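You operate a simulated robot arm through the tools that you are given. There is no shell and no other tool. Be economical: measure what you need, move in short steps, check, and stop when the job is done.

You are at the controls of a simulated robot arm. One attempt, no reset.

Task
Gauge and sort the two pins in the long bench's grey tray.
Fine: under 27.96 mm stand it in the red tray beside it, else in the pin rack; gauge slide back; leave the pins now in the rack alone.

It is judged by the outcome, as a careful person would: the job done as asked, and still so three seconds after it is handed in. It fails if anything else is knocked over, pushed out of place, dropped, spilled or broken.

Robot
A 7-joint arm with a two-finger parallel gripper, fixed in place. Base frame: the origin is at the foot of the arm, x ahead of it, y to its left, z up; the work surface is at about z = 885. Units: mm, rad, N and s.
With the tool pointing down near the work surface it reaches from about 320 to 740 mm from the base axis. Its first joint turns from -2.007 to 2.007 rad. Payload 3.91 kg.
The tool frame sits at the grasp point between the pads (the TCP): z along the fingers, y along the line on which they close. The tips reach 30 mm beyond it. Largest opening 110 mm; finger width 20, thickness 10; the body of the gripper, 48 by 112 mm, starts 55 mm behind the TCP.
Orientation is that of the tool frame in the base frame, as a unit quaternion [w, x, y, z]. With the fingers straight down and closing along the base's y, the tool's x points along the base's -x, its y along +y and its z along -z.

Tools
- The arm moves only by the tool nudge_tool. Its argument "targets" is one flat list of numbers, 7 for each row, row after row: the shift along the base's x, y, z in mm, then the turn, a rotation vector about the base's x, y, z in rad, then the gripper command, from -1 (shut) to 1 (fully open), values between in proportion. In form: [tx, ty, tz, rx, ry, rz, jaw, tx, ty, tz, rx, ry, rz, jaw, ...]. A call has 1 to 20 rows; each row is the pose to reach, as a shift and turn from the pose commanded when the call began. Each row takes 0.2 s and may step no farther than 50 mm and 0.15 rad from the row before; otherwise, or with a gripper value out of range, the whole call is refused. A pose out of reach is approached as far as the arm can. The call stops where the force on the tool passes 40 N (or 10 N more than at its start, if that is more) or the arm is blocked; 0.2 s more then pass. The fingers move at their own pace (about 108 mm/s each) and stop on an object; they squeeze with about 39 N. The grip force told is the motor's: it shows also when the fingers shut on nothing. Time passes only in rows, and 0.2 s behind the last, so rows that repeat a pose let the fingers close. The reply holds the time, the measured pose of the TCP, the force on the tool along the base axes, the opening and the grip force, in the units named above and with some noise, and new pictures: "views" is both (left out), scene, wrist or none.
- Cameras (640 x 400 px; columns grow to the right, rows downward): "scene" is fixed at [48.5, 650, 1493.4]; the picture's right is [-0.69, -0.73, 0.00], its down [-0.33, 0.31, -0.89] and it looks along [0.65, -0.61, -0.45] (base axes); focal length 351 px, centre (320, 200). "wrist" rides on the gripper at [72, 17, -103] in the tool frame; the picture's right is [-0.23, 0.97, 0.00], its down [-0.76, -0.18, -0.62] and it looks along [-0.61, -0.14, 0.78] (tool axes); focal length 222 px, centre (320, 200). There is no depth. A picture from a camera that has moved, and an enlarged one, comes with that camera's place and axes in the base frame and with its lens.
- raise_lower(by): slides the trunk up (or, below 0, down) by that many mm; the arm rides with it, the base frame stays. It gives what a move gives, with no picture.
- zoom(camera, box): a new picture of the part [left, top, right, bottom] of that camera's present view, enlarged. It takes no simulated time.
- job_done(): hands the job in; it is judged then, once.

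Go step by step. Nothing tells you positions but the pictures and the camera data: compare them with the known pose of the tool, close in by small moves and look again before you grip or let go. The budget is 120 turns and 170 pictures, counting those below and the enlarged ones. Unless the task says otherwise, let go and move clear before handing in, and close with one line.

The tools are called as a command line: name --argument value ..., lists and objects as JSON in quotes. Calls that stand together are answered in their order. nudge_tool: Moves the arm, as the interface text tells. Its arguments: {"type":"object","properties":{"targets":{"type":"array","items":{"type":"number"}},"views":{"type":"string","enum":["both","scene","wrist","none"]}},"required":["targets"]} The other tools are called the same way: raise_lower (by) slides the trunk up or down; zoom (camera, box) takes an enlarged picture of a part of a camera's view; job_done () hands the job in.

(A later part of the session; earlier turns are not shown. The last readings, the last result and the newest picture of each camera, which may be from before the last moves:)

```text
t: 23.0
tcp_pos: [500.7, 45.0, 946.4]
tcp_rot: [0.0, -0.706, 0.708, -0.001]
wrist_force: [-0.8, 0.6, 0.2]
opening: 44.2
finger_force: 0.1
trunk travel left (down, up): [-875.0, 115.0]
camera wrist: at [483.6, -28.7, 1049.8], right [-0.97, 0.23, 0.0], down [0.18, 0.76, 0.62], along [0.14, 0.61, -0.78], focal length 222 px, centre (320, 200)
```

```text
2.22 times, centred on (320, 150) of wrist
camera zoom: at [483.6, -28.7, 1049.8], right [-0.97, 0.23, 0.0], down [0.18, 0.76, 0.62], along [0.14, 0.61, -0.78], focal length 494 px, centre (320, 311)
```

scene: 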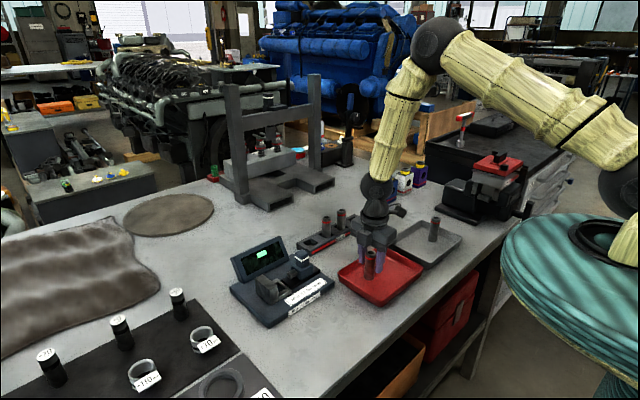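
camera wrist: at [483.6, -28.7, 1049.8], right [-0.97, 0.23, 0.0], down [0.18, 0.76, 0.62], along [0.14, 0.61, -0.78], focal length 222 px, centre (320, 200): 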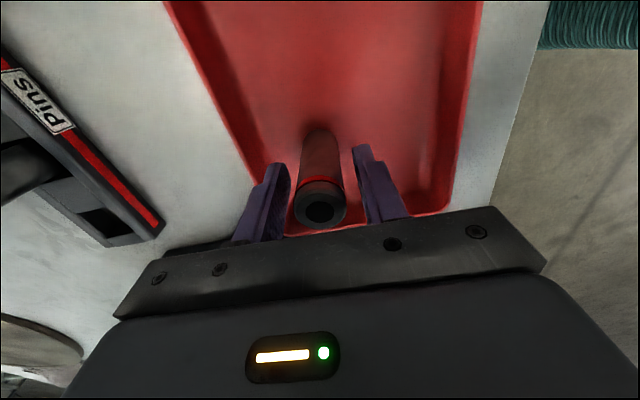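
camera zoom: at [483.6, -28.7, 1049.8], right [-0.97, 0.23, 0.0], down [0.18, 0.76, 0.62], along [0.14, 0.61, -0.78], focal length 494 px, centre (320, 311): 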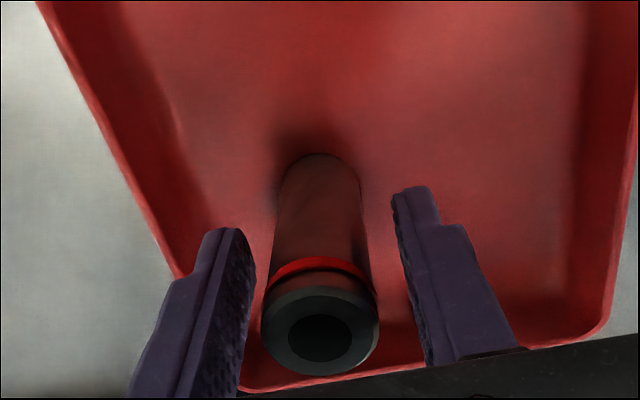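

The pin is aligned at y ≈ 45.5. I'll grip, lift and carry it back over the gauge, aiming at (610, 270).

nudge_tool --targets '[0, 0.5, 0, 0, 0, 0, -0.6, 0, 0.5, 0, 0, 0, 0, -1, 0, 0.5, 0, 0, 0, 0, -1, 0, 0.5, 40, 0, 0, 0, -1, 0, 0.5, 80, 0, 0, 0, -1, 5, 5, 120, 0, 0, 0, -1, 25, 45, 120, 0, 0, 0, -1, 45, 90, 120, 0, 0, 0, -1, 65, 135, 120, 0, 0, 0, -1, 85, 175, 120, 0, 0, 0, -1, 105, 215, 115, 0, 0, 0, -1, 109.5, 225.5, 75, 0, 0, 0, -1, 109.5, 225.5, 65, 0, 0, 0, -1, 109.5, 225.5, 65, 0, 0, 0, -1]' --views "none"

zoom --camera "scene" --box '[245, 215, 315, 285]'

zoom --camera "wrist" --box '[260, 50, 400, 190]'

```text
t: 26.0
tcp_pos: [610.6, 271.6, 1010.2]
tcp_rot: [-0.001, -0.707, 0.707, 0.0]
wrist_force: [1.1, 0.6, -2.2]
opening: 26.9
finger_force: 38.9
trunk travel left (down, up): [-875.0, 115.0]
```

```text
5.71 times, centred on (280, 250) of scene
camera zoom: at [48.5, 650.0, 1493.4], right [-0.69, -0.73, 0.0], down [-0.33, 0.31, -0.89], along [0.65, -0.61, -0.45], focal length 2007 px, centre (549, -86)
```

zoom: 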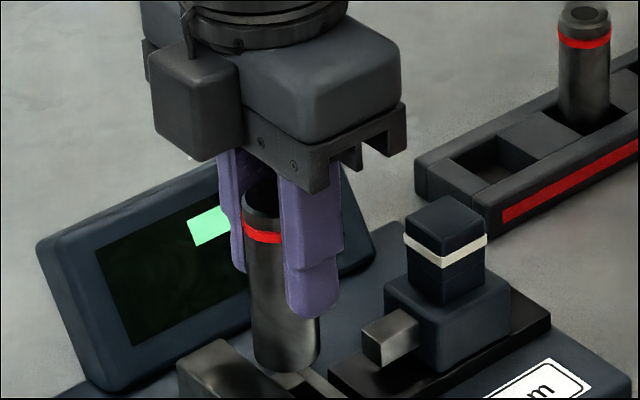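

```text
2.86 times, centred on (330, 120) of wrist
camera zoom: at [593.4, 198.2, 1113.2], right [-0.97, 0.23, 0.0], down [0.18, 0.76, 0.62], along [0.14, 0.61, -0.78], focal length 635 px, centre (291, 429)
```

zoom: 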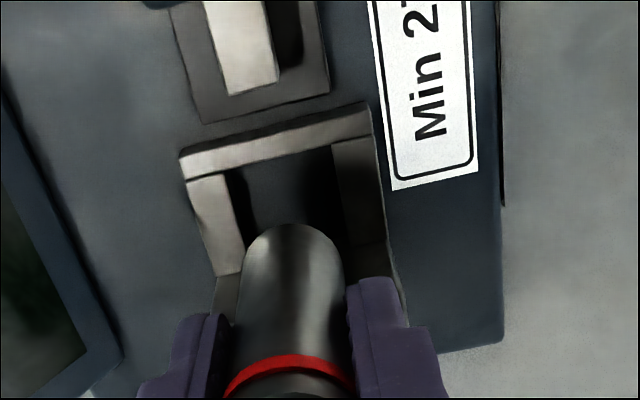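

I'll shift y by -3 to the pocket's middle, lower until the pin bottom is just above the frame, and compare outlines directly there.

nudge_tool --targets '[-0.3, -3, -12, 0, 0, 0, -1, -0.3, -3, -24, 0, 0, 0, -1, -0.3, -3, -24, 0, 0, 0, -1]' --views "none"

zoom --camera "wrist" --box '[275, 85, 375, 165]'

zoom --camera "scene" --box '[255, 250, 305, 300]'

```text
t: 26.5
tcp_pos: [611.9, 271.3, 1006.9]
tcp_rot: [0.009, -0.705, 0.709, -0.002]
wrist_force: [-5.4, -3.6, 22.3]
opening: 27.0
finger_force: 39.1
trunk travel left (down, up): [-875.0, 115.0]
stopped in row 2: the force on the tool passed its limit (the readings are from after the stop); the commanded pose is now the measured one
```

```text
5.00 times, centred on (325, 125) of wrist
camera zoom: at [594.1, 197.0, 1108.5], right [-0.97, 0.23, -0.01], down [0.17, 0.76, 0.63], along [0.16, 0.61, -0.77], focal length 1111 px, centre (295, 575)
```

zoom: 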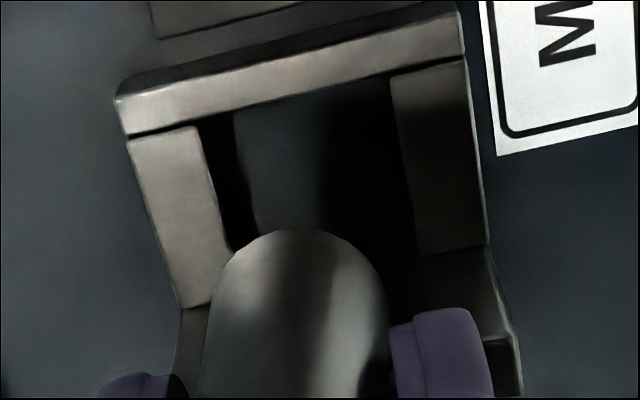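

```text
8.00 times, centred on (280, 275) of scene
camera zoom: at [48.5, 650.0, 1493.4], right [-0.69, -0.73, 0.0], down [-0.33, 0.31, -0.89], along [0.65, -0.61, -0.45], focal length 2809 px, centre (640, -400)
```

zoom: 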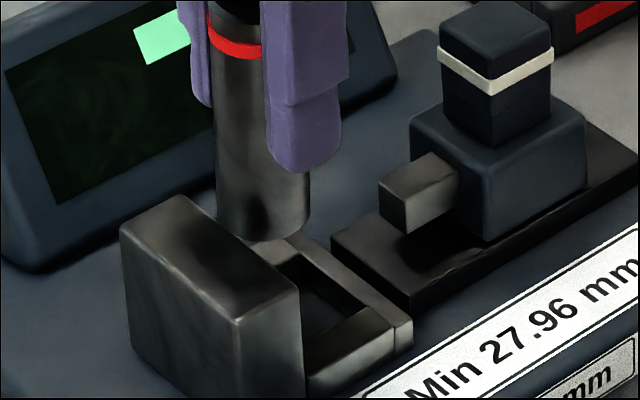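

The pin touched the anvil top (z ≈ 948), so y = 271.6 is too far. That gives a useful bound. I'll raise, level the tool and go to (610, 267).

nudge_tool --targets '[0, 0, 8, -0.0098, 0.0156, 0, -1, -1.9, -4.3, 10, -0.0098, 0.0156, 0, -1, -1.9, -4.3, 10, -0.0098, 0.0156, 0, -1, -1.9, -4.3, 10, -0.0098, 0.0156, 0, -1]' --views "none"

zoom --camera "wrist" --box '[275, 75, 375, 165]'

```text
t: 27.5
tcp_pos: [609.6, 267.0, 1012.6]
tcp_rot: [-0.002, -0.706, 0.708, 0.0]
wrist_force: [-0.7, -0.7, -2.0]
opening: 26.5
finger_force: 38.7
trunk travel left (down, up): [-875.0, 115.0]
```

```text
4.44 times, centred on (325, 120) of wrist
camera zoom: at [594.0, 193.8, 1115.4], right [-0.97, 0.23, 0.0], down [0.18, 0.76, 0.62], along [0.14, 0.6, -0.78], focal length 987 px, centre (298, 556)
```

zoom: 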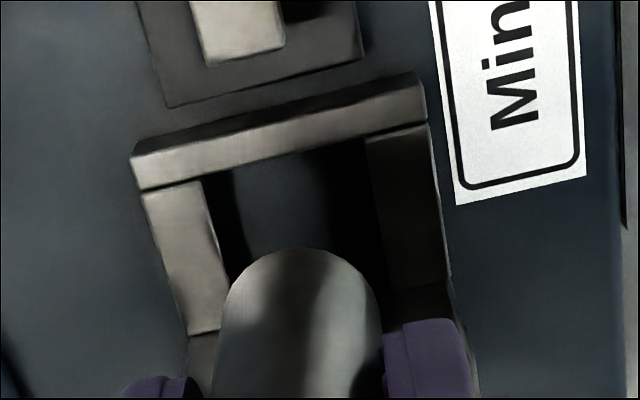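

Level again. I'll lower past the anvil's top edge and check just above the frame.

nudge_tool --targets '[0, 0, -9, 0, 0, 0, -1, 0, 0, -18, 0, 0, 0, -1, 0, 0, -27, 0, 0, 0, -1, 0, 0, -29, 0, 0, 0, -1]' --views "none"

zoom --camera "wrist" --box '[275, 75, 375, 165]'

zoom --camera "scene" --box '[255, 250, 305, 300]'

```text
t: 28.5
tcp_pos: [608.8, 267.6, 983.9]
tcp_rot: [-0.002, -0.706, 0.709, 0.0]
wrist_force: [-0.1, 0.2, -2.3]
opening: 26.5
finger_force: 38.6
trunk travel left (down, up): [-875.0, 115.0]
```

```text
4.44 times, centred on (325, 120) of wrist
camera zoom: at [593.6, 193.6, 1086.4], right [-0.97, 0.23, 0.0], down [0.18, 0.76, 0.62], along [0.14, 0.6, -0.78], focal length 987 px, centre (298, 556)
```

zoom: 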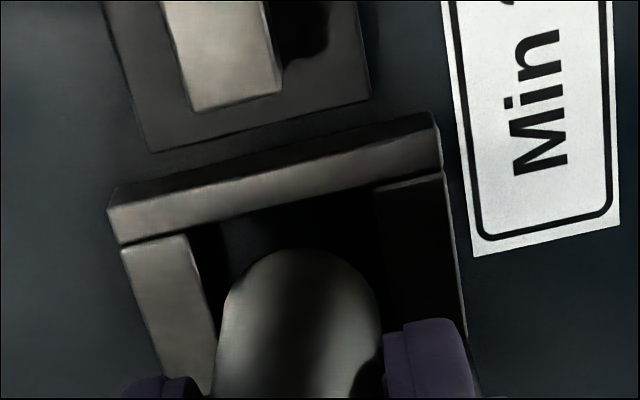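

```text
8.00 times, centred on (280, 275) of scene
camera zoom: at [48.5, 650.0, 1493.4], right [-0.69, -0.73, 0.0], down [-0.33, 0.31, -0.89], along [0.65, -0.61, -0.45], focal length 2809 px, centre (640, -400)
```

zoom: 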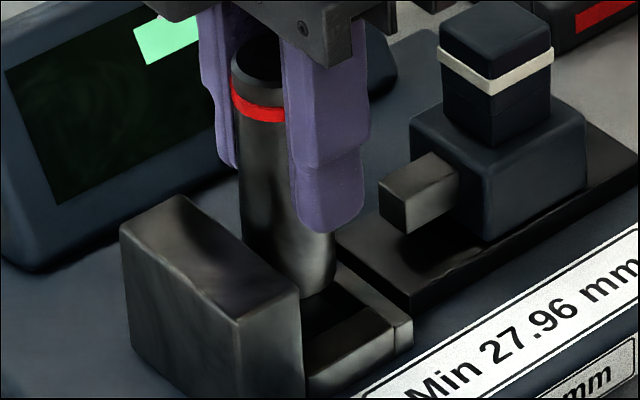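

The pin has passed the anvil and sits inside the outline with about 3 mm gap in y. I'll shift x by -0.8 and lower slowly.

nudge_tool --targets '[-0.8, 0, -3, 0, 0, 0, -1, -0.8, 0, -6, 0, 0, 0, -1, -0.8, 0, -9, 0, 0, 0, -1, -0.8, 0, -11, 0, 0, 0, -1]' --views "none"

zoom --camera "wrist" --box '[275, 75, 375, 165]'

```text
t: 29.5
tcp_pos: [610.3, 268.0, 973.1]
tcp_rot: [-0.003, -0.706, 0.708, 0.0]
wrist_force: [0.2, -0.3, -2.4]
opening: 26.7
finger_force: 39.2
trunk travel left (down, up): [-875.0, 115.0]
```

```text
4.44 times, centred on (325, 120) of wrist
camera zoom: at [593.9, 193.8, 1075.5], right [-0.97, 0.23, 0.0], down [0.18, 0.76, 0.62], along [0.14, 0.6, -0.78], focal length 987 px, centre (298, 556)
```

zoom: 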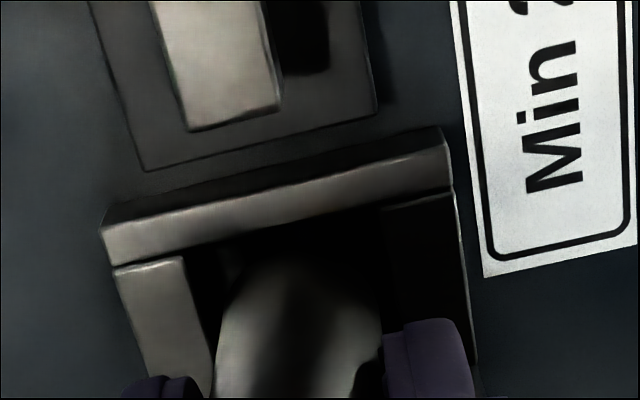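

No contact yet and the pin is inside the pocket. I'll continue down to the floor.

nudge_tool --targets '[0, 0, -2, 0, 0, 0, -1, 0, 0, -4, 0, 0, 0, -1, 0, 0, -6, 0, 0, 0, -1]' --views "none"

```text
t: 30.3
tcp_pos: [610.5, 267.0, 967.1]
tcp_rot: [-0.003, -0.706, 0.708, 0.001]
wrist_force: [0.2, -0.2, -2.1]
opening: 26.5
finger_force: 38.6
trunk travel left (down, up): [-875.0, 115.0]
```

nudge_tool --targets '[0, 0, -1.5, 0, 0, 0, -1, 0, 0, -3, 0, 0, 0, -1, 0, 0, -4.5, 0, 0, 0, -1, 0, 0, -5.5, 0, 0, 0, -1]' --views "none"

zoom --camera "scene" --box '[255, 250, 305, 300]'

```text
t: 31.3
tcp_pos: [610.2, 267.3, 961.9]
tcp_rot: [-0.002, -0.706, 0.709, 0.0]
wrist_force: [0.4, 0.0, -2.4]
opening: 26.6
finger_force: 38.8
trunk travel left (down, up): [-875.0, 115.0]
```

```text
8.00 times, centred on (280, 275) of scene
camera zoom: at [48.5, 650.0, 1493.4], right [-0.69, -0.73, 0.0], down [-0.33, 0.31, -0.89], along [0.65, -0.61, -0.45], focal length 2809 px, centre (640, -400)
```

zoom: 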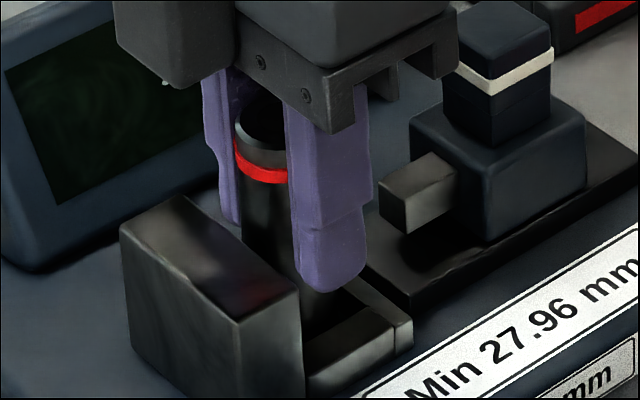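

nudge_tool --targets '[0, 0, -1, 0, 0, 0, -1, 0, 0, -2, 0, 0, 0, -1, 0, 0, -3, 0, 0, 0, -1, 0, 0, -4, 0, 0, 0, -1]' --views "none"

```text
t: 32.3
tcp_pos: [610.7, 267.2, 960.3]
tcp_rot: [-0.001, -0.706, 0.708, 0.0]
wrist_force: [-3.9, -1.0, 11.0]
opening: 26.6
finger_force: 38.5
trunk travel left (down, up): [-875.0, 115.0]
```

It's seated on the floor (TCP z ≈ 960). I'll unload and open a little.

nudge_tool --targets '[0, 0, 2, 0, 0, 0, -1, 0, 0, 2, 0, 0, 0, -1, 0, 0, 2, 0, 0, 0, -0.4, 0, 0, 2, 0, 0, 0, -0.3]' --views "none"

zoom --camera "scene" --box '[255, 240, 305, 300]'

zoom --camera "wrist" --box '[260, 90, 390, 230]'

```text
t: 33.3
tcp_pos: [611.4, 267.7, 959.5]
tcp_rot: [-0.004, -0.706, 0.708, 0.0]
wrist_force: [-0.2, 0.2, 1.1]
opening: 38.3
finger_force: 0.0
trunk travel left (down, up): [-875.0, 115.0]
```

```text
6.67 times, centred on (280, 270) of scene
camera zoom: at [48.5, 650.0, 1493.4], right [-0.69, -0.73, 0.0], down [-0.33, 0.31, -0.89], along [0.65, -0.61, -0.45], focal length 2341 px, centre (587, -267)
```

zoom: 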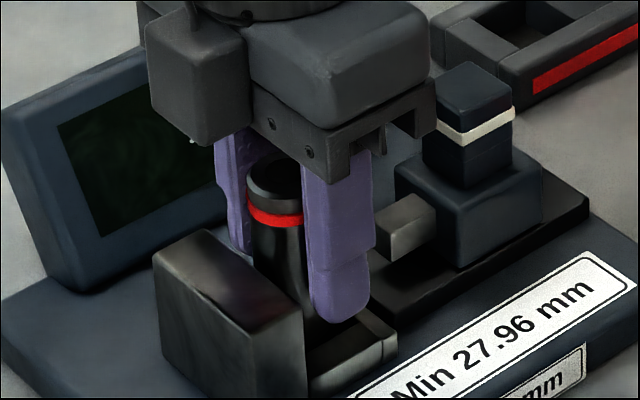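

```text
2.86 times, centred on (325, 160) of wrist
camera zoom: at [593.7, 193.6, 1062.0], right [-0.97, 0.23, 0.0], down [0.18, 0.76, 0.62], along [0.14, 0.6, -0.78], focal length 635 px, centre (306, 314)
```

zoom: 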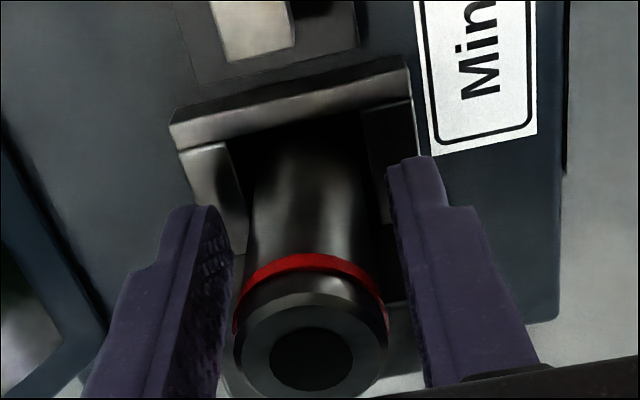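

The pin is standing upright in the pocket. I'll rise clear and go to the slide's knob.

nudge_tool --targets '[0, 0, 20, 0, 0, 0, -0.3, 0, 0, 60, 0, 0, 0, -0.3, 0, 0, 100, 0, 0, 0, 0, 0, -40, 100, 0, 0, 0, 0, 0, -80, 100, 0, 0, 0, 0, 0, -80, 100, 0, 0, 0, 0]' --views "wrist"

zoom --camera "scene" --box '[225, 225, 325, 315]'

zoom --camera "wrist" --box '[220, 60, 420, 230]'

```text
t: 34.7
tcp_pos: [609.2, 185.7, 1059.8]
tcp_rot: [-0.002, -0.706, 0.708, 0.001]
wrist_force: [-0.4, -0.5, 0.5]
opening: 55.1
finger_force: 0.0
trunk travel left (down, up): [-875.0, 115.0]
camera wrist: at [592.9, 112.7, 1162.6], right [-0.97, 0.23, 0.0], down [0.18, 0.76, 0.62], along [0.14, 0.6, -0.78], focal length 222 px, centre (320, 200)
```

wrist: 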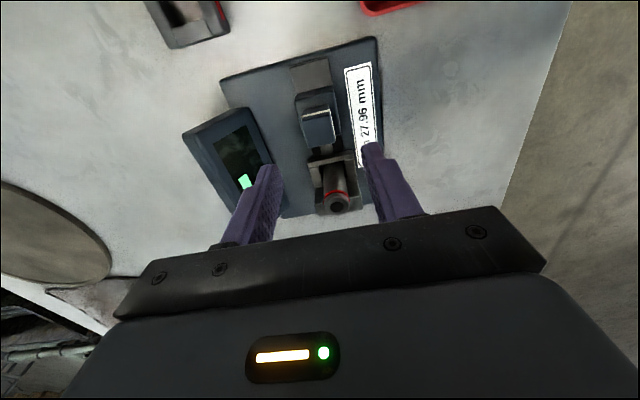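

```text
4.44 times, centred on (275, 270) of scene
camera zoom: at [48.5, 650.0, 1493.4], right [-0.69, -0.73, 0.0], down [-0.33, 0.31, -0.89], along [0.65, -0.61, -0.45], focal length 1561 px, centre (520, -111)
```

zoom: 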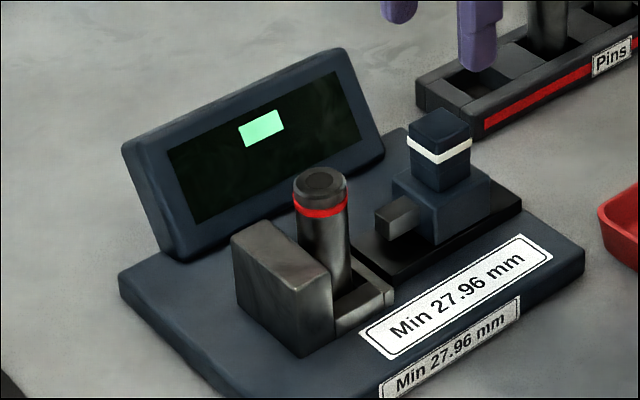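

```text
2.35 times, centred on (320, 145) of wrist
camera zoom: at [592.9, 112.7, 1162.6], right [-0.97, 0.23, 0.0], down [0.18, 0.76, 0.62], along [0.14, 0.6, -0.78], focal length 523 px, centre (320, 329)
```

zoom: 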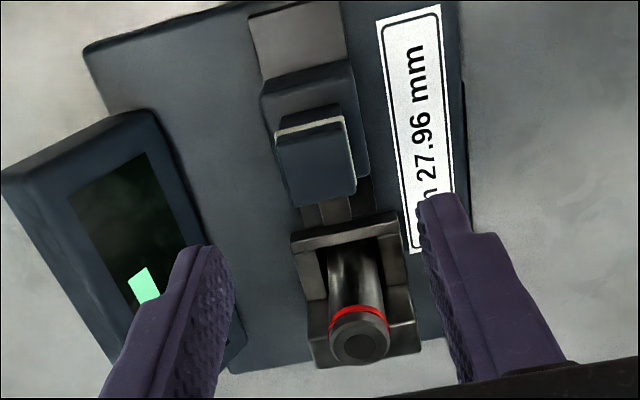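

The knob is about 25 mm square at (610, 182), with its top near z 975. I'll lower with open jaws to grip its upper part.

nudge_tool --targets '[0, -3, -30, 0, 0, 0, 0, 0, -3, -60, 0, 0, 0, 0, 0, -3, -72, 0, 0, 0, 0, 0, -3, -72, 0, 0, 0, 0]' --views "none"

zoom --camera "scene" --box '[225, 225, 325, 315]'

zoom --camera "wrist" --box '[220, 60, 420, 230]'

```text
t: 35.7
tcp_pos: [609.3, 186.3, 986.7]
tcp_rot: [-0.002, -0.706, 0.708, 0.0]
wrist_force: [0.9, -0.4, 0.0]
opening: 55.1
finger_force: 0.0
trunk travel left (down, up): [-875.0, 115.0]
```

```text
4.44 times, centred on (275, 270) of scene
camera zoom: at [48.5, 650.0, 1493.4], right [-0.69, -0.73, 0.0], down [-0.33, 0.31, -0.89], along [0.65, -0.61, -0.45], focal length 1561 px, centre (520, -111)
```

zoom: 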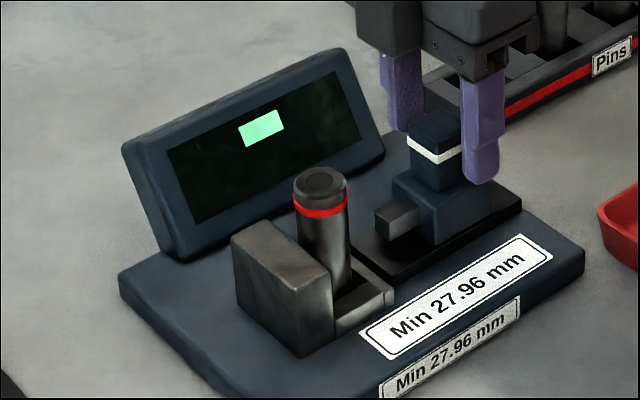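

```text
2.35 times, centred on (320, 145) of wrist
camera zoom: at [591.9, 112.2, 1088.9], right [-0.97, 0.23, 0.0], down [0.18, 0.76, 0.62], along [0.14, 0.6, -0.78], focal length 523 px, centre (320, 329)
```

zoom: 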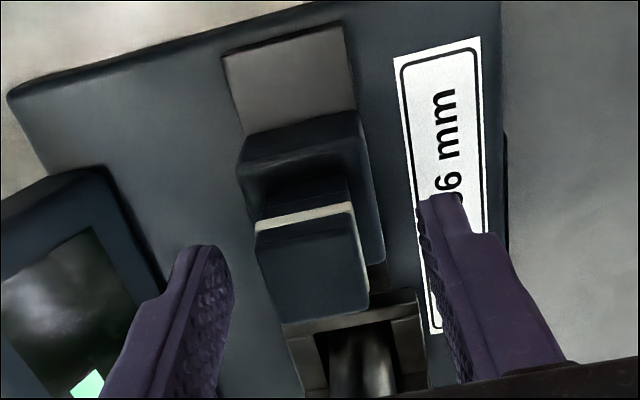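

The knob is at (611, 185.5) with its top at about 965 and the carriage top at about 939. I'll lower 11 mm more and close.

nudge_tool --targets '[1, 0, -6, 0, 0, 0, 0, 1, 0, -11, 0, 0, 0, 0, 1, 0, -11, 0, 0, 0, -0.4, 1, 0, -11, 0, 0, 0, -0.7, 1, 0, -11, 0, 0, 0, -0.7, 1, 0, -11, 0, 0, 0, -0.7]' --views "none"

zoom --camera "scene" --box '[225, 225, 325, 315]'

zoom --camera "wrist" --box '[220, 60, 420, 230]'

```text
t: 37.1
tcp_pos: [610.3, 184.3, 975.9]
tcp_rot: [0.003, 0.707, -0.707, 0.0]
wrist_force: [-1.6, -0.6, -1.3]
opening: 25.8
finger_force: 45.3
trunk travel left (down, up): [-875.0, 115.0]
```

```text
4.44 times, centred on (275, 270) of scene
camera zoom: at [48.5, 650.0, 1493.4], right [-0.69, -0.73, 0.0], down [-0.33, 0.31, -0.89], along [0.65, -0.61, -0.45], focal length 1561 px, centre (520, -111)
```

zoom: 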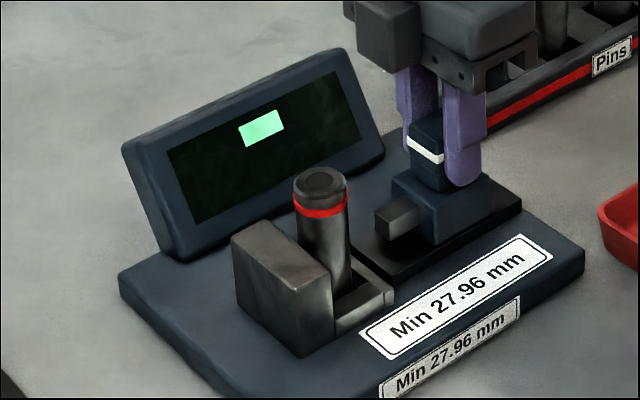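

```text
2.35 times, centred on (320, 145) of wrist
camera zoom: at [593.9, 111.2, 1078.0], right [-0.97, 0.23, 0.0], down [0.18, 0.76, 0.62], along [0.14, 0.6, -0.78], focal length 523 px, centre (320, 329)
```

zoom: 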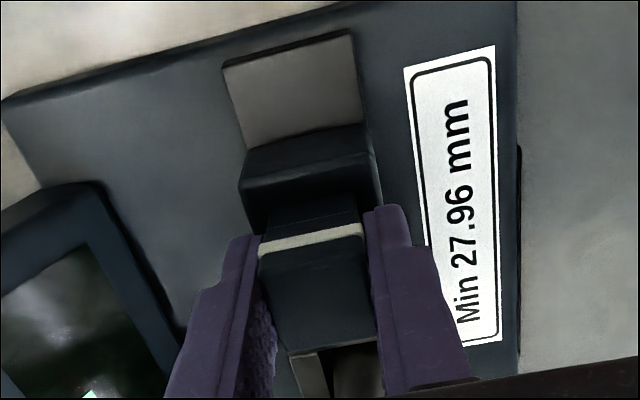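

Knob gripped at y ≈ 184.5, which I'll remember as home. I'll slide +y, first 22 mm.

nudge_tool --targets '[0, 4, 0, 0, 0, 0, -0.7, 0, 8, 0, 0, 0, 0, -0.7, 0, 12, 0, 0, 0, 0, -0.7, 0, 16, 0, 0, 0, 0, -0.7, 0, 20, 0, 0, 0, 0, -0.7, 0, 22, 0, 0, 0, 0, -0.7]' --views "none"

zoom --camera "scene" --box '[225, 225, 325, 315]'

```text
t: 38.5
tcp_pos: [610.1, 205.9, 975.6]
tcp_rot: [-0.003, -0.706, 0.708, 0.001]
wrist_force: [-10.4, -1.2, -12.9]
opening: 25.5
finger_force: 45.3
trunk travel left (down, up): [-875.0, 115.0]
```

```text
4.44 times, centred on (275, 270) of scene
camera zoom: at [48.5, 650.0, 1493.4], right [-0.69, -0.73, 0.0], down [-0.33, 0.31, -0.89], along [0.65, -0.61, -0.45], focal length 1561 px, centre (520, -111)
```

zoom: 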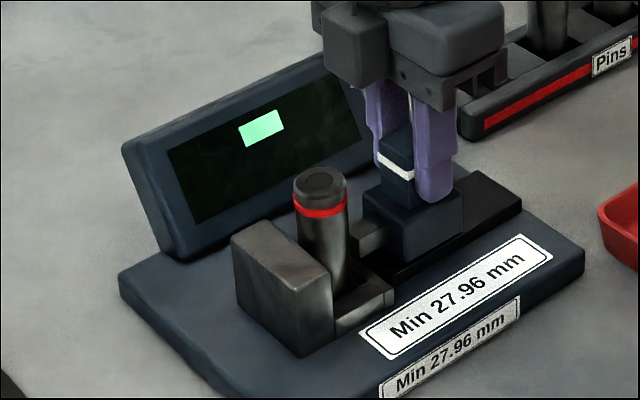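

The slide moves and the nose is near the pin. I'll continue in small steps.

nudge_tool --targets '[0, 1.5, 0, 0, 0, 0, -0.7, 0, 3, 0, 0, 0, 0, -0.7, 0, 4.5, 0, 0, 0, 0, -0.7, 0, 6, 0, 0, 0, 0, -0.7, 0, 7.5, 0, 0, 0, 0, -0.7, 0, 9, 0, 0, 0, 0, -0.7]' --views "none"

zoom --camera "scene" --box '[225, 225, 325, 315]'

```text
t: 39.9
tcp_pos: [609.8, 214.2, 976.0]
tcp_rot: [-0.004, -0.705, 0.709, 0.0]
wrist_force: [-14.6, -5.1, -22.5]
opening: 25.7
finger_force: 44.7
trunk travel left (down, up): [-875.0, 115.0]
```

```text
4.44 times, centred on (275, 270) of scene
camera zoom: at [48.5, 650.0, 1493.4], right [-0.69, -0.73, 0.0], down [-0.33, 0.31, -0.89], along [0.65, -0.61, -0.45], focal length 1561 px, centre (520, -111)
```

zoom: 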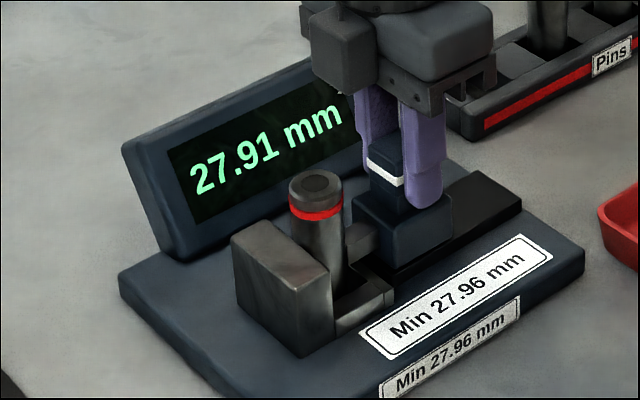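

It reads 27.91. I'll press lightly further to confirm the reading is stable.

nudge_tool --targets '[0, 0.7, 0, 0, 0, 0, -0.7, 0, 1.2, 0, 0, 0, 0, -0.7, 0, 1.2, 0, 0, 0, 0, -0.7]' --views "none"

zoom --camera "scene" --box '[235, 230, 315, 300]'

```text
t: 40.7
tcp_pos: [610.1, 213.2, 976.4]
tcp_rot: [-0.005, -0.706, 0.709, 0.0]
wrist_force: [-14.8, -14.0, -18.6]
opening: 25.5
finger_force: 45.4
trunk travel left (down, up): [-875.0, 115.0]
```

```text
5.71 times, centred on (275, 265) of scene
camera zoom: at [48.5, 650.0, 1493.4], right [-0.69, -0.73, 0.0], down [-0.33, 0.31, -0.89], along [0.65, -0.61, -0.45], focal length 2007 px, centre (577, -171)
```

zoom: 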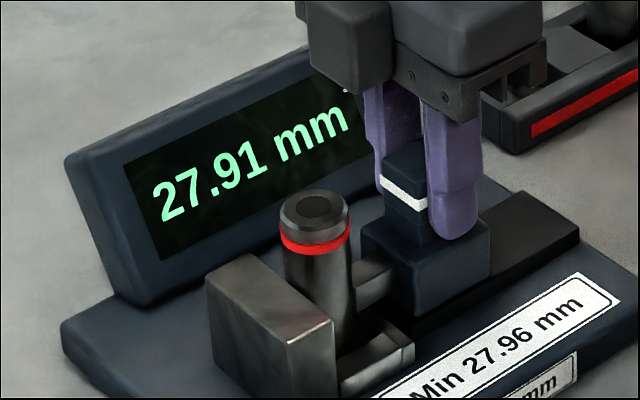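

Pin A is 27.91 mm, so it goes in the red tray. I'll slide the gauge back home.

nudge_tool --targets '[0, -4, 0, 0, 0, 0, -0.7, 0, -8, 0, 0, 0, 0, -0.7, 0, -12, 0, 0, 0, 0, -0.7, 0, -16, 0, 0, 0, 0, -0.7, 0, -20, 0, 0, 0, 0, -0.7, 0, -24, 0, 0, 0, 0, -0.7, 0, -28, 0, 0, 0, 0, -0.7, 0, -31, 0, 0, 0, 0, -0.7, 0, -32.5, 0, 0, 0, 0, -0.7, 0, -32.5, 0, 0, 0, 0, -0.7]' --views "none"

zoom --camera "scene" --box '[225, 225, 325, 315]'

```text
t: 42.9
tcp_pos: [609.9, 184.6, 977.6]
tcp_rot: [-0.004, -0.706, 0.708, 0.0]
wrist_force: [-16.1, 1.9, -20.2]
opening: 25.9
finger_force: 45.1
trunk travel left (down, up): [-875.0, 115.0]
```

```text
4.44 times, centred on (275, 270) of scene
camera zoom: at [48.5, 650.0, 1493.4], right [-0.69, -0.73, 0.0], down [-0.33, 0.31, -0.89], along [0.65, -0.61, -0.45], focal length 1561 px, centre (520, -111)
```

zoom: 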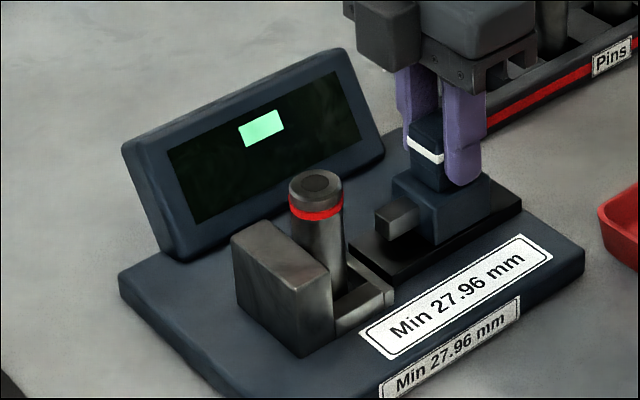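

The slide is home. I'll release, rise and go back above pin A.

nudge_tool --targets '[0, 0, 0, 0, 0, 0, -0.2, 0, 0, 0, 0, 0, 0, 0, 0, 0, 30, 0, 0, 0, 0, 0, 0, 70, 0, 0, 0, 0, 0, 40, 70, 0, 0, 0, 0, 0, 85, 70, 0, 0, 0, -0.1, 0, 85, 50, 0, 0, 0, -0.1, 0, 85, 50, 0, 0, 0, -0.1]' --views "none"

zoom --camera "scene" --box '[225, 215, 325, 315]'

zoom --camera "wrist" --box '[220, 40, 420, 230]'

```text
t: 44.7
tcp_pos: [610.3, 270.9, 1026.4]
tcp_rot: [-0.002, -0.706, 0.708, 0.0]
wrist_force: [0.3, -0.6, -0.3]
opening: 49.2
finger_force: 0.1
trunk travel left (down, up): [-875.0, 115.0]
```

```text
4.00 times, centred on (275, 265) of scene
camera zoom: at [48.5, 650.0, 1493.4], right [-0.69, -0.73, 0.0], down [-0.33, 0.31, -0.89], along [0.65, -0.61, -0.45], focal length 1405 px, centre (500, -60)
```

zoom: 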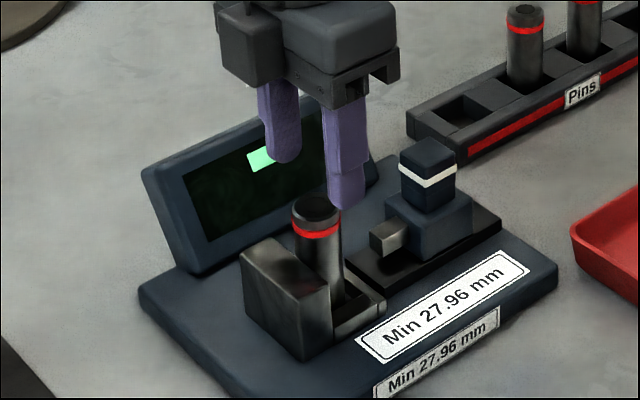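

```text
2.11 times, centred on (320, 135) of wrist
camera zoom: at [593.4, 197.9, 1129.4], right [-0.97, 0.23, 0.0], down [0.18, 0.76, 0.62], along [0.14, 0.6, -0.78], focal length 468 px, centre (320, 337)
```

zoom: 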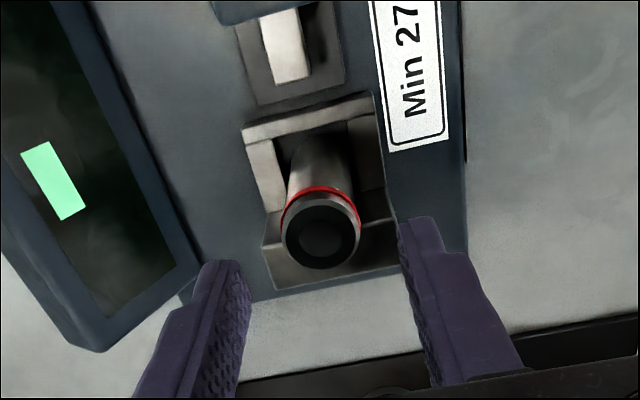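

Aligned with pin A. I'll lower, grip, and lift it.

nudge_tool --targets '[0, 0, -25, 0, 0, 0, -0.2, 0, 0, -50, 0, 0, 0, -0.2, 0, 0, -65, 0, 0, 0, -0.2, 0, 0, -65, 0, 0, 0, -0.6, 0, 0, -65, 0, 0, 0, -1, 0, 0, -65, 0, 0, 0, -1]' --views "none"

zoom --camera "scene" --box '[225, 215, 325, 315]'

```text
t: 46.1
tcp_pos: [609.9, 268.3, 963.3]
tcp_rot: [-0.003, -0.705, 0.709, -0.001]
wrist_force: [0.0, 0.6, -0.6]
opening: 26.8
finger_force: 38.4
trunk travel left (down, up): [-875.0, 115.0]
```

```text
4.00 times, centred on (275, 265) of scene
camera zoom: at [48.5, 650.0, 1493.4], right [-0.69, -0.73, 0.0], down [-0.33, 0.31, -0.89], along [0.65, -0.61, -0.45], focal length 1405 px, centre (500, -60)
```

zoom: 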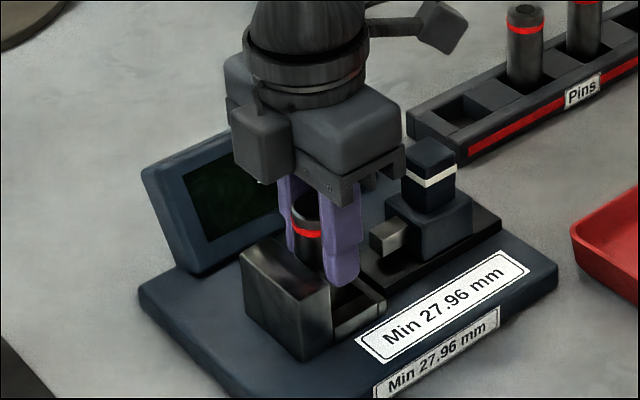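

Gripped. I'll carry it to the middle of the red tray.

nudge_tool --targets '[0, -1, 15, 0, 0, 0, -1, 0, -1, 50, 0, 0, 0, -1, 0, -1, 90, 0, 0, 0, -1, -10, -20, 120, 0, 0, 0, -1, -30, -60, 120, 0, 0, 0, -1, -50, -100, 120, 0, 0, 0, -1, -70, -140, 120, 0, 0, 0, -1, -90, -180, 120, 0, 0, 0, -1, -110, -220, 110, 0, 0, 0, -1, -120, -230, 70, 0, 0, 0, -1, -120, -230, 30, 0, 0, 0, -1, -120, -230, 10, 0, 0, 0, -1, -120, -230, 0, 0, 0, 0, -1, -120, -230, -6, 0, 0, 0, -1]' --views "none"

zoom --camera "scene" --box '[330, 210, 430, 310]'

```text
t: 49.1
tcp_pos: [492.2, 39.7, 955.7]
tcp_rot: [-0.003, -0.706, 0.708, -0.001]
wrist_force: [-0.4, -1.0, -2.3]
opening: 26.5
finger_force: 39.7
trunk travel left (down, up): [-875.0, 115.0]
```

```text
4.00 times, centred on (380, 260) of scene
camera zoom: at [48.5, 650.0, 1493.4], right [-0.69, -0.73, 0.0], down [-0.33, 0.31, -0.89], along [0.65, -0.61, -0.45], focal length 1405 px, centre (80, -40)
```

zoom: 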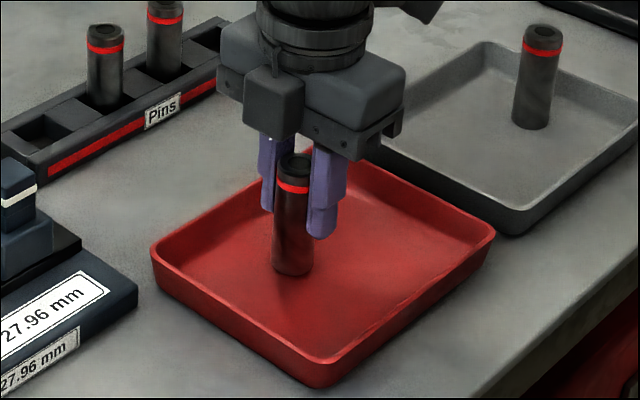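

nudge_tool --targets '[0, 0, -2, 0, 0, 0, -1, 0, 0, -4, 0, 0, 0, -1, 0, 0, -6, 0, 0, 0, -1]' --views "none"

```text
t: 49.9
tcp_pos: [493.0, 38.6, 950.0]
tcp_rot: [-0.004, -0.706, 0.708, 0.001]
wrist_force: [-0.7, -0.2, -2.2]
opening: 26.7
finger_force: 39.2
trunk travel left (down, up): [-875.0, 115.0]
```

No contact yet, so I'll go a little lower.

nudge_tool --targets '[0, 0, -1.2, 0, 0, 0, -1, 0, 0, -2.4, 0, 0, 0, -1, 0, 0, -3.4, 0, 0, 0, -1]' --views "none"

```text
t: 50.7
tcp_pos: [491.6, 40.1, 947.7]
tcp_rot: [-0.001, -0.706, 0.709, -0.002]
wrist_force: [-0.2, 3.0, 15.3]
opening: 26.6
finger_force: 39.0
trunk travel left (down, up): [-875.0, 115.0]
```

Contact with the tray floor. I'll unload, release, and rise straight up.

nudge_tool --targets '[0, 0, 1.5, 0, 0, 0, -1, 0, 0, 1.5, 0, 0, 0, -0.5, 0, 0, 1.5, 0, 0, 0, -0.2, 0, 0, 1.5, 0, 0, 0, -0.1, 0, 0, 30, 0, 0, 0, -0.1, 0, 0, 70, 0, 0, 0, 0, 0, 0, 110, 0, 0, 0, 0.3, 0, 0, 110, 0, 0, 0, 0.3]'

zoom --camera "scene" --box '[330, 190, 470, 310]'

```text
t: 52.5
tcp_pos: [492.1, 37.9, 1058.4]
tcp_rot: [-0.003, -0.707, 0.708, 0.001]
wrist_force: [0.6, -0.2, -0.1]
opening: 71.7
finger_force: 0.2
trunk travel left (down, up): [-875.0, 115.0]
camera wrist: at [475.7, -34.4, 1160.3], right [-0.97, 0.23, 0.0], down [0.18, 0.76, 0.62], along [0.14, 0.6, -0.78], focal length 222 px, centre (320, 200)
```

scene: 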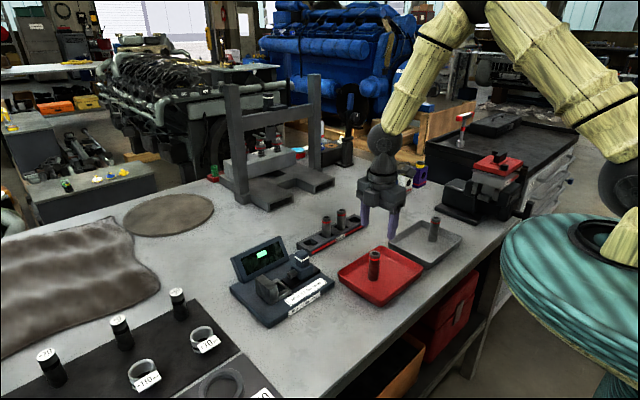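
wrist: 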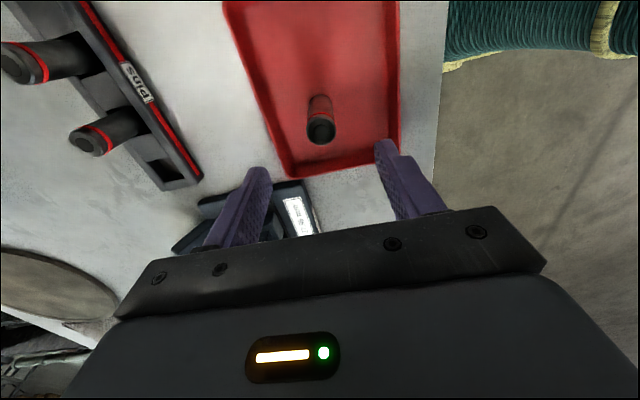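

```text
3.33 times, centred on (400, 250) of scene
camera zoom: at [48.5, 650.0, 1493.4], right [-0.69, -0.73, 0.0], down [-0.33, 0.31, -0.89], along [0.65, -0.61, -0.45], focal length 1170 px, centre (53, 33)
```

zoom: 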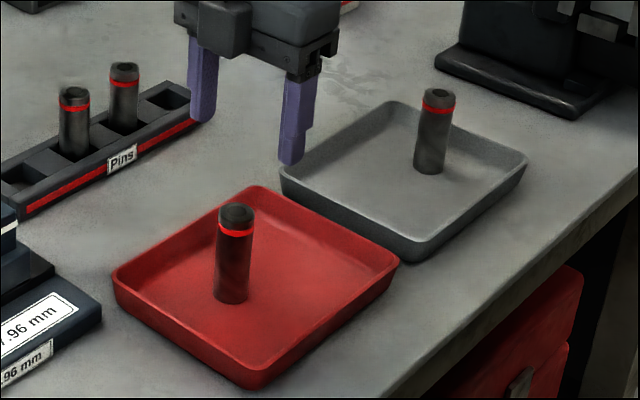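

Pin A stands in the red tray. Next is pin B, at about (481, -233).

nudge_tool --targets '[-2, -45, 0, 0, 0, 0, 0.3, -4, -90, 0, 0, 0, 0, 0.3, -6, -135, 0, 0, 0, 0, 0.3, -8, -180, 0, 0, 0, 0, 0.3, -10, -225, 0, 0, 0, 0, 0.3, -11, -271, 0, 0, 0, 0, 0.3, -11, -271, -30, 0, 0, 0, 0.3, -11, -271, -52, 0, 0, 0, 0.3, -11, -271, -52, 0, 0, 0, 0.3]' --views "none"

zoom --camera "wrist" --box '[220, 40, 420, 230]'

zoom --camera "scene" --box '[380, 150, 480, 270]'

```text
t: 54.5
tcp_pos: [479.3, -231.4, 1004.3]
tcp_rot: [-0.002, -0.707, 0.708, 0.001]
wrist_force: [0.1, -0.1, -0.2]
opening: 71.5
finger_force: 0.0
trunk travel left (down, up): [-875.0, 115.0]
```

```text
2.11 times, centred on (320, 135) of wrist
camera zoom: at [462.9, -304.9, 1107.2], right [-0.97, 0.23, 0.0], down [0.18, 0.76, 0.62], along [0.14, 0.6, -0.78], focal length 468 px, centre (320, 337)
```

zoom: 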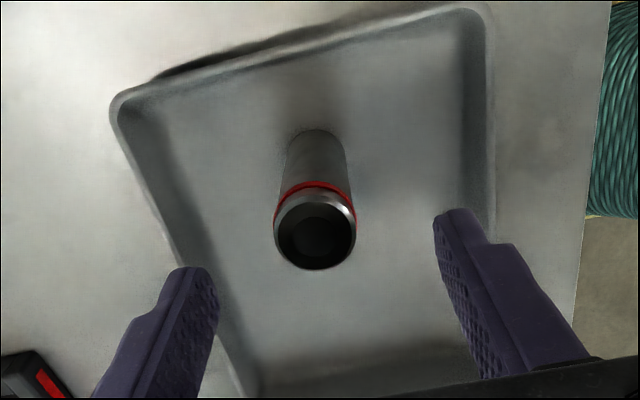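

```text
3.33 times, centred on (430, 210) of scene
camera zoom: at [48.5, 650.0, 1493.4], right [-0.69, -0.73, 0.0], down [-0.33, 0.31, -0.89], along [0.65, -0.61, -0.45], focal length 1170 px, centre (-47, 167)
```

zoom: 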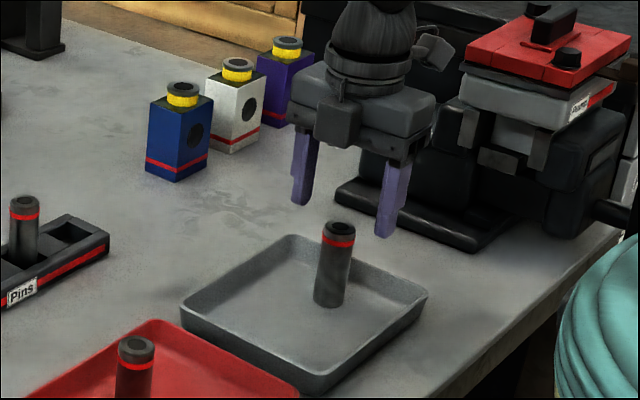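

Pin B is at about (480.7, -235.5). I'll align and lower around it.

nudge_tool --targets '[1, -4, -20, 0, 0, 0, 0.2, 1, -4, -45, 0, 0, 0, 0, 1, -4, -56, 0, 0, 0, -0.1, 1, -4, -56, 0, 0, 0, -0.1]' --views "none"

zoom --camera "wrist" --box '[220, 60, 420, 240]'

```text
t: 55.5
tcp_pos: [481.4, -237.1, 948.4]
tcp_rot: [-0.003, -0.706, 0.708, 0.001]
wrist_force: [-0.6, 0.2, 0.1]
opening: 49.5
finger_force: 0.0
trunk travel left (down, up): [-875.0, 115.0]
```

```text
2.22 times, centred on (320, 150) of wrist
camera zoom: at [465.2, -310.0, 1050.8], right [-0.97, 0.23, 0.0], down [0.18, 0.76, 0.62], along [0.14, 0.6, -0.78], focal length 494 px, centre (320, 311)
```

zoom: 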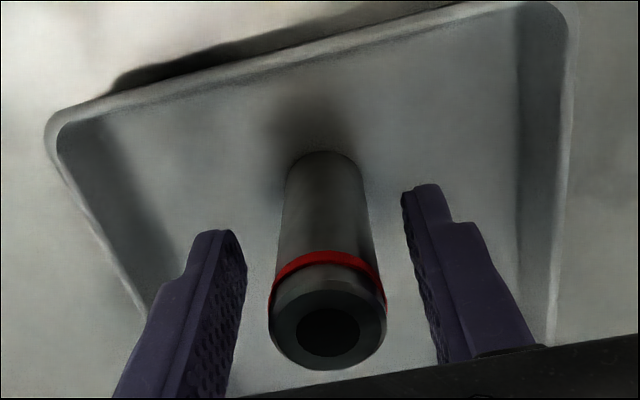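

The alignment matches the good grip on pin A, off by about 1.8 mm in x. I'll correct that, close and lift.

nudge_tool --targets '[-1.8, 0, 0, 0, 0, 0, -0.2, -1.8, 0, 0, 0, 0, 0, -0.6, -1.8, 0, 0, 0, 0, 0, -1, -1.8, 0, 0, 0, 0, 0, -1, -1.8, 0, 30, 0, 0, 0, -1, -1.8, 0, 70, 0, 0, 0, -1, -1.8, 0, 110, 0, 0, 0, -1, -1.8, 0, 120, 0, 0, 0, -1]' --views "none"

zoom --camera "scene" --box '[370, 120, 480, 270]'

```text
t: 57.3
tcp_pos: [480.1, -237.2, 1069.7]
tcp_rot: [-0.001, -0.707, 0.708, 0.001]
wrist_force: [-0.9, -0.7, -1.8]
opening: 26.9
finger_force: 39.1
trunk travel left (down, up): [-875.0, 115.0]
```

```text
2.67 times, centred on (425, 195) of scene
camera zoom: at [48.5, 650.0, 1493.4], right [-0.69, -0.73, 0.0], down [-0.33, 0.31, -0.89], along [0.65, -0.61, -0.45], focal length 936 px, centre (40, 213)
```

zoom: 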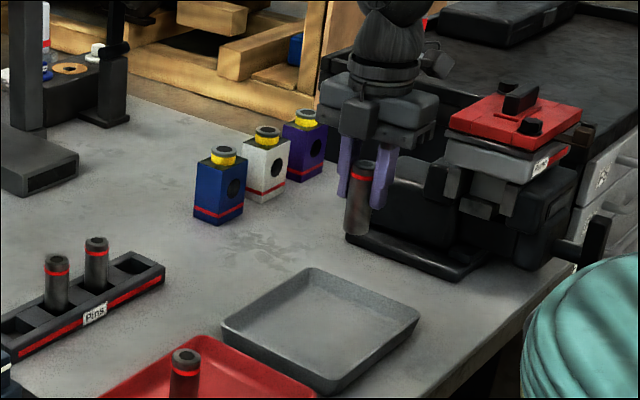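

Gripped. I'll carry it to the gauge.

nudge_tool --targets '[11, 42, 0, 0, 0, 0, -1, 22, 84, 0, 0, 0, 0, -1, 33, 126, 0, 0, 0, 0, -1, 44, 168, 0, 0, 0, 0, -1, 55, 210, 0, 0, 0, 0, -1, 66, 252, 0, 0, 0, 0, -1, 77, 294, 0, 0, 0, 0, -1, 88, 336, 0, 0, 0, 0, -1, 99, 378, 0, 0, 0, 0, -1, 110, 420, 0, 0, 0, 0, -1, 121, 462, 0, 0, 0, 0, -1, 129.8, 503.7, 0, 0, 0, 0, -1, 129.8, 503.7, -30, 0, 0, 0, -1, 129.8, 503.7, -55, 0, 0, 0, -1, 129.8, 503.7, -55, 0, 0, 0, -1]' --views "none"

zoom --camera "wrist" --box '[275, 75, 375, 165]'

```text
t: 60.5
tcp_pos: [610.0, 266.8, 1016.4]
tcp_rot: [-0.002, -0.706, 0.708, 0.0]
wrist_force: [0.1, 0.3, -1.4]
opening: 26.9
finger_force: 39.2
trunk travel left (down, up): [-875.0, 115.0]
```

```text
4.44 times, centred on (325, 120) of wrist
camera zoom: at [593.8, 193.7, 1118.0], right [-0.97, 0.23, 0.0], down [0.18, 0.76, 0.62], along [0.14, 0.6, -0.78], focal length 987 px, centre (298, 556)
```

zoom: 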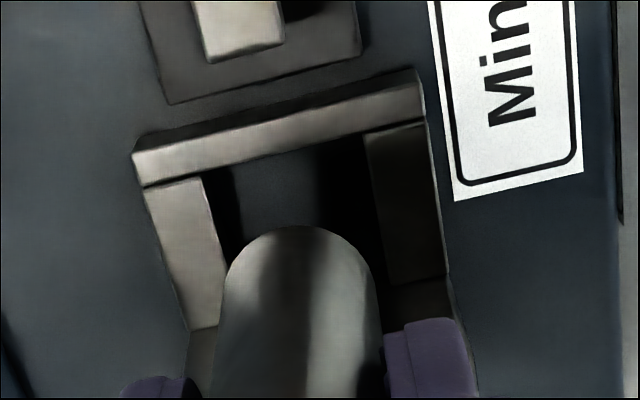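

The pin's bottom sits a bit more toward -y in the grip than pin A's did. I'll check the whole pin for tilt.

zoom --camera "wrist" --box '[220, 60, 420, 240]'

zoom --camera "scene" --box '[245, 215, 315, 285]'

```text
2.22 times, centred on (320, 150) of wrist
camera zoom: at [593.8, 193.7, 1118.0], right [-0.97, 0.23, 0.0], down [0.18, 0.76, 0.62], along [0.14, 0.6, -0.78], focal length 494 px, centre (320, 311)
```

zoom: 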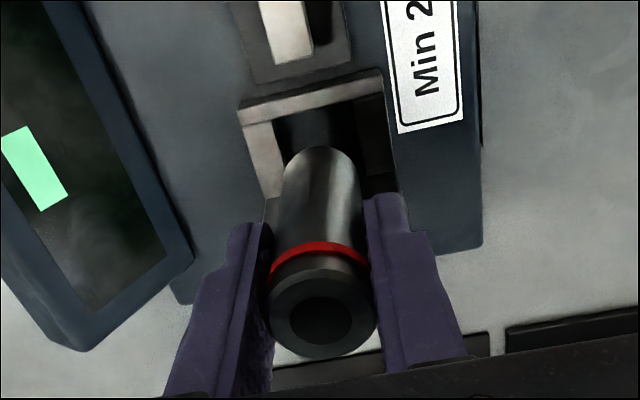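

```text
5.71 times, centred on (280, 250) of scene
camera zoom: at [48.5, 650.0, 1493.4], right [-0.69, -0.73, 0.0], down [-0.33, 0.31, -0.89], along [0.65, -0.61, -0.45], focal length 2007 px, centre (549, -86)
```

zoom: 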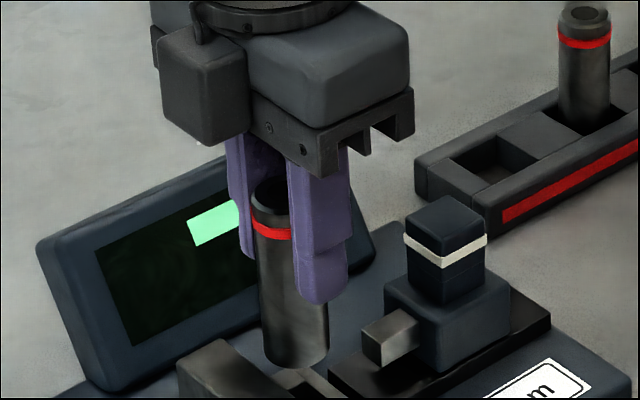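

The pin just slipped about 4.5 mm lower in the grip and is still upright, with y and x fine. I'll lower it as before.

nudge_tool --targets '[0, 0, -9, 0, 0, 0, -1, 0, 0, -18, 0, 0, 0, -1, 0, 0, -26, 0, 0, 0, -1, 0, 0, -29, 0, 0, 0, -1]' --views "none"

zoom --camera "wrist" --box '[275, 75, 375, 165]'

```text
t: 61.5
tcp_pos: [609.8, 269.4, 984.2]
tcp_rot: [-0.004, -0.706, 0.708, 0.001]
wrist_force: [0.1, -0.4, -2.9]
opening: 27.1
finger_force: 38.9
trunk travel left (down, up): [-875.0, 115.0]
```

```text
4.44 times, centred on (325, 120) of wrist
camera zoom: at [593.3, 195.3, 1086.4], right [-0.97, 0.23, 0.01], down [0.18, 0.76, 0.62], along [0.14, 0.6, -0.79], focal length 987 px, centre (298, 556)
```

zoom: 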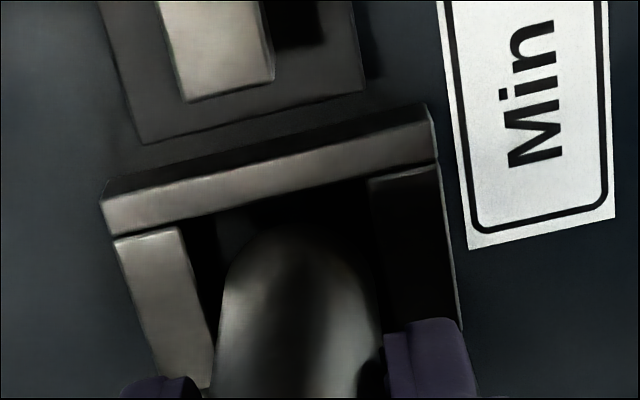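

Clear of the anvil and inside the outline. I'll continue down in small steps.

nudge_tool --targets '[0, 0, -3, 0, 0, 0, -1, 0, 0, -6, 0, 0, 0, -1, 0, 0, -9, 0, 0, 0, -1, 0, 0, -12, 0, 0, 0, -1, 0, 0, -14, 0, 0, 0, -1, 0, 0, -16, 0, 0, 0, -1]' --views "none"

```text
t: 62.9
tcp_pos: [609.5, 268.4, 969.7]
tcp_rot: [-0.001, -0.707, 0.708, 0.001]
wrist_force: [1.1, -0.7, 7.5]
opening: 27.4
finger_force: 39.3
trunk travel left (down, up): [-875.0, 115.0]
```

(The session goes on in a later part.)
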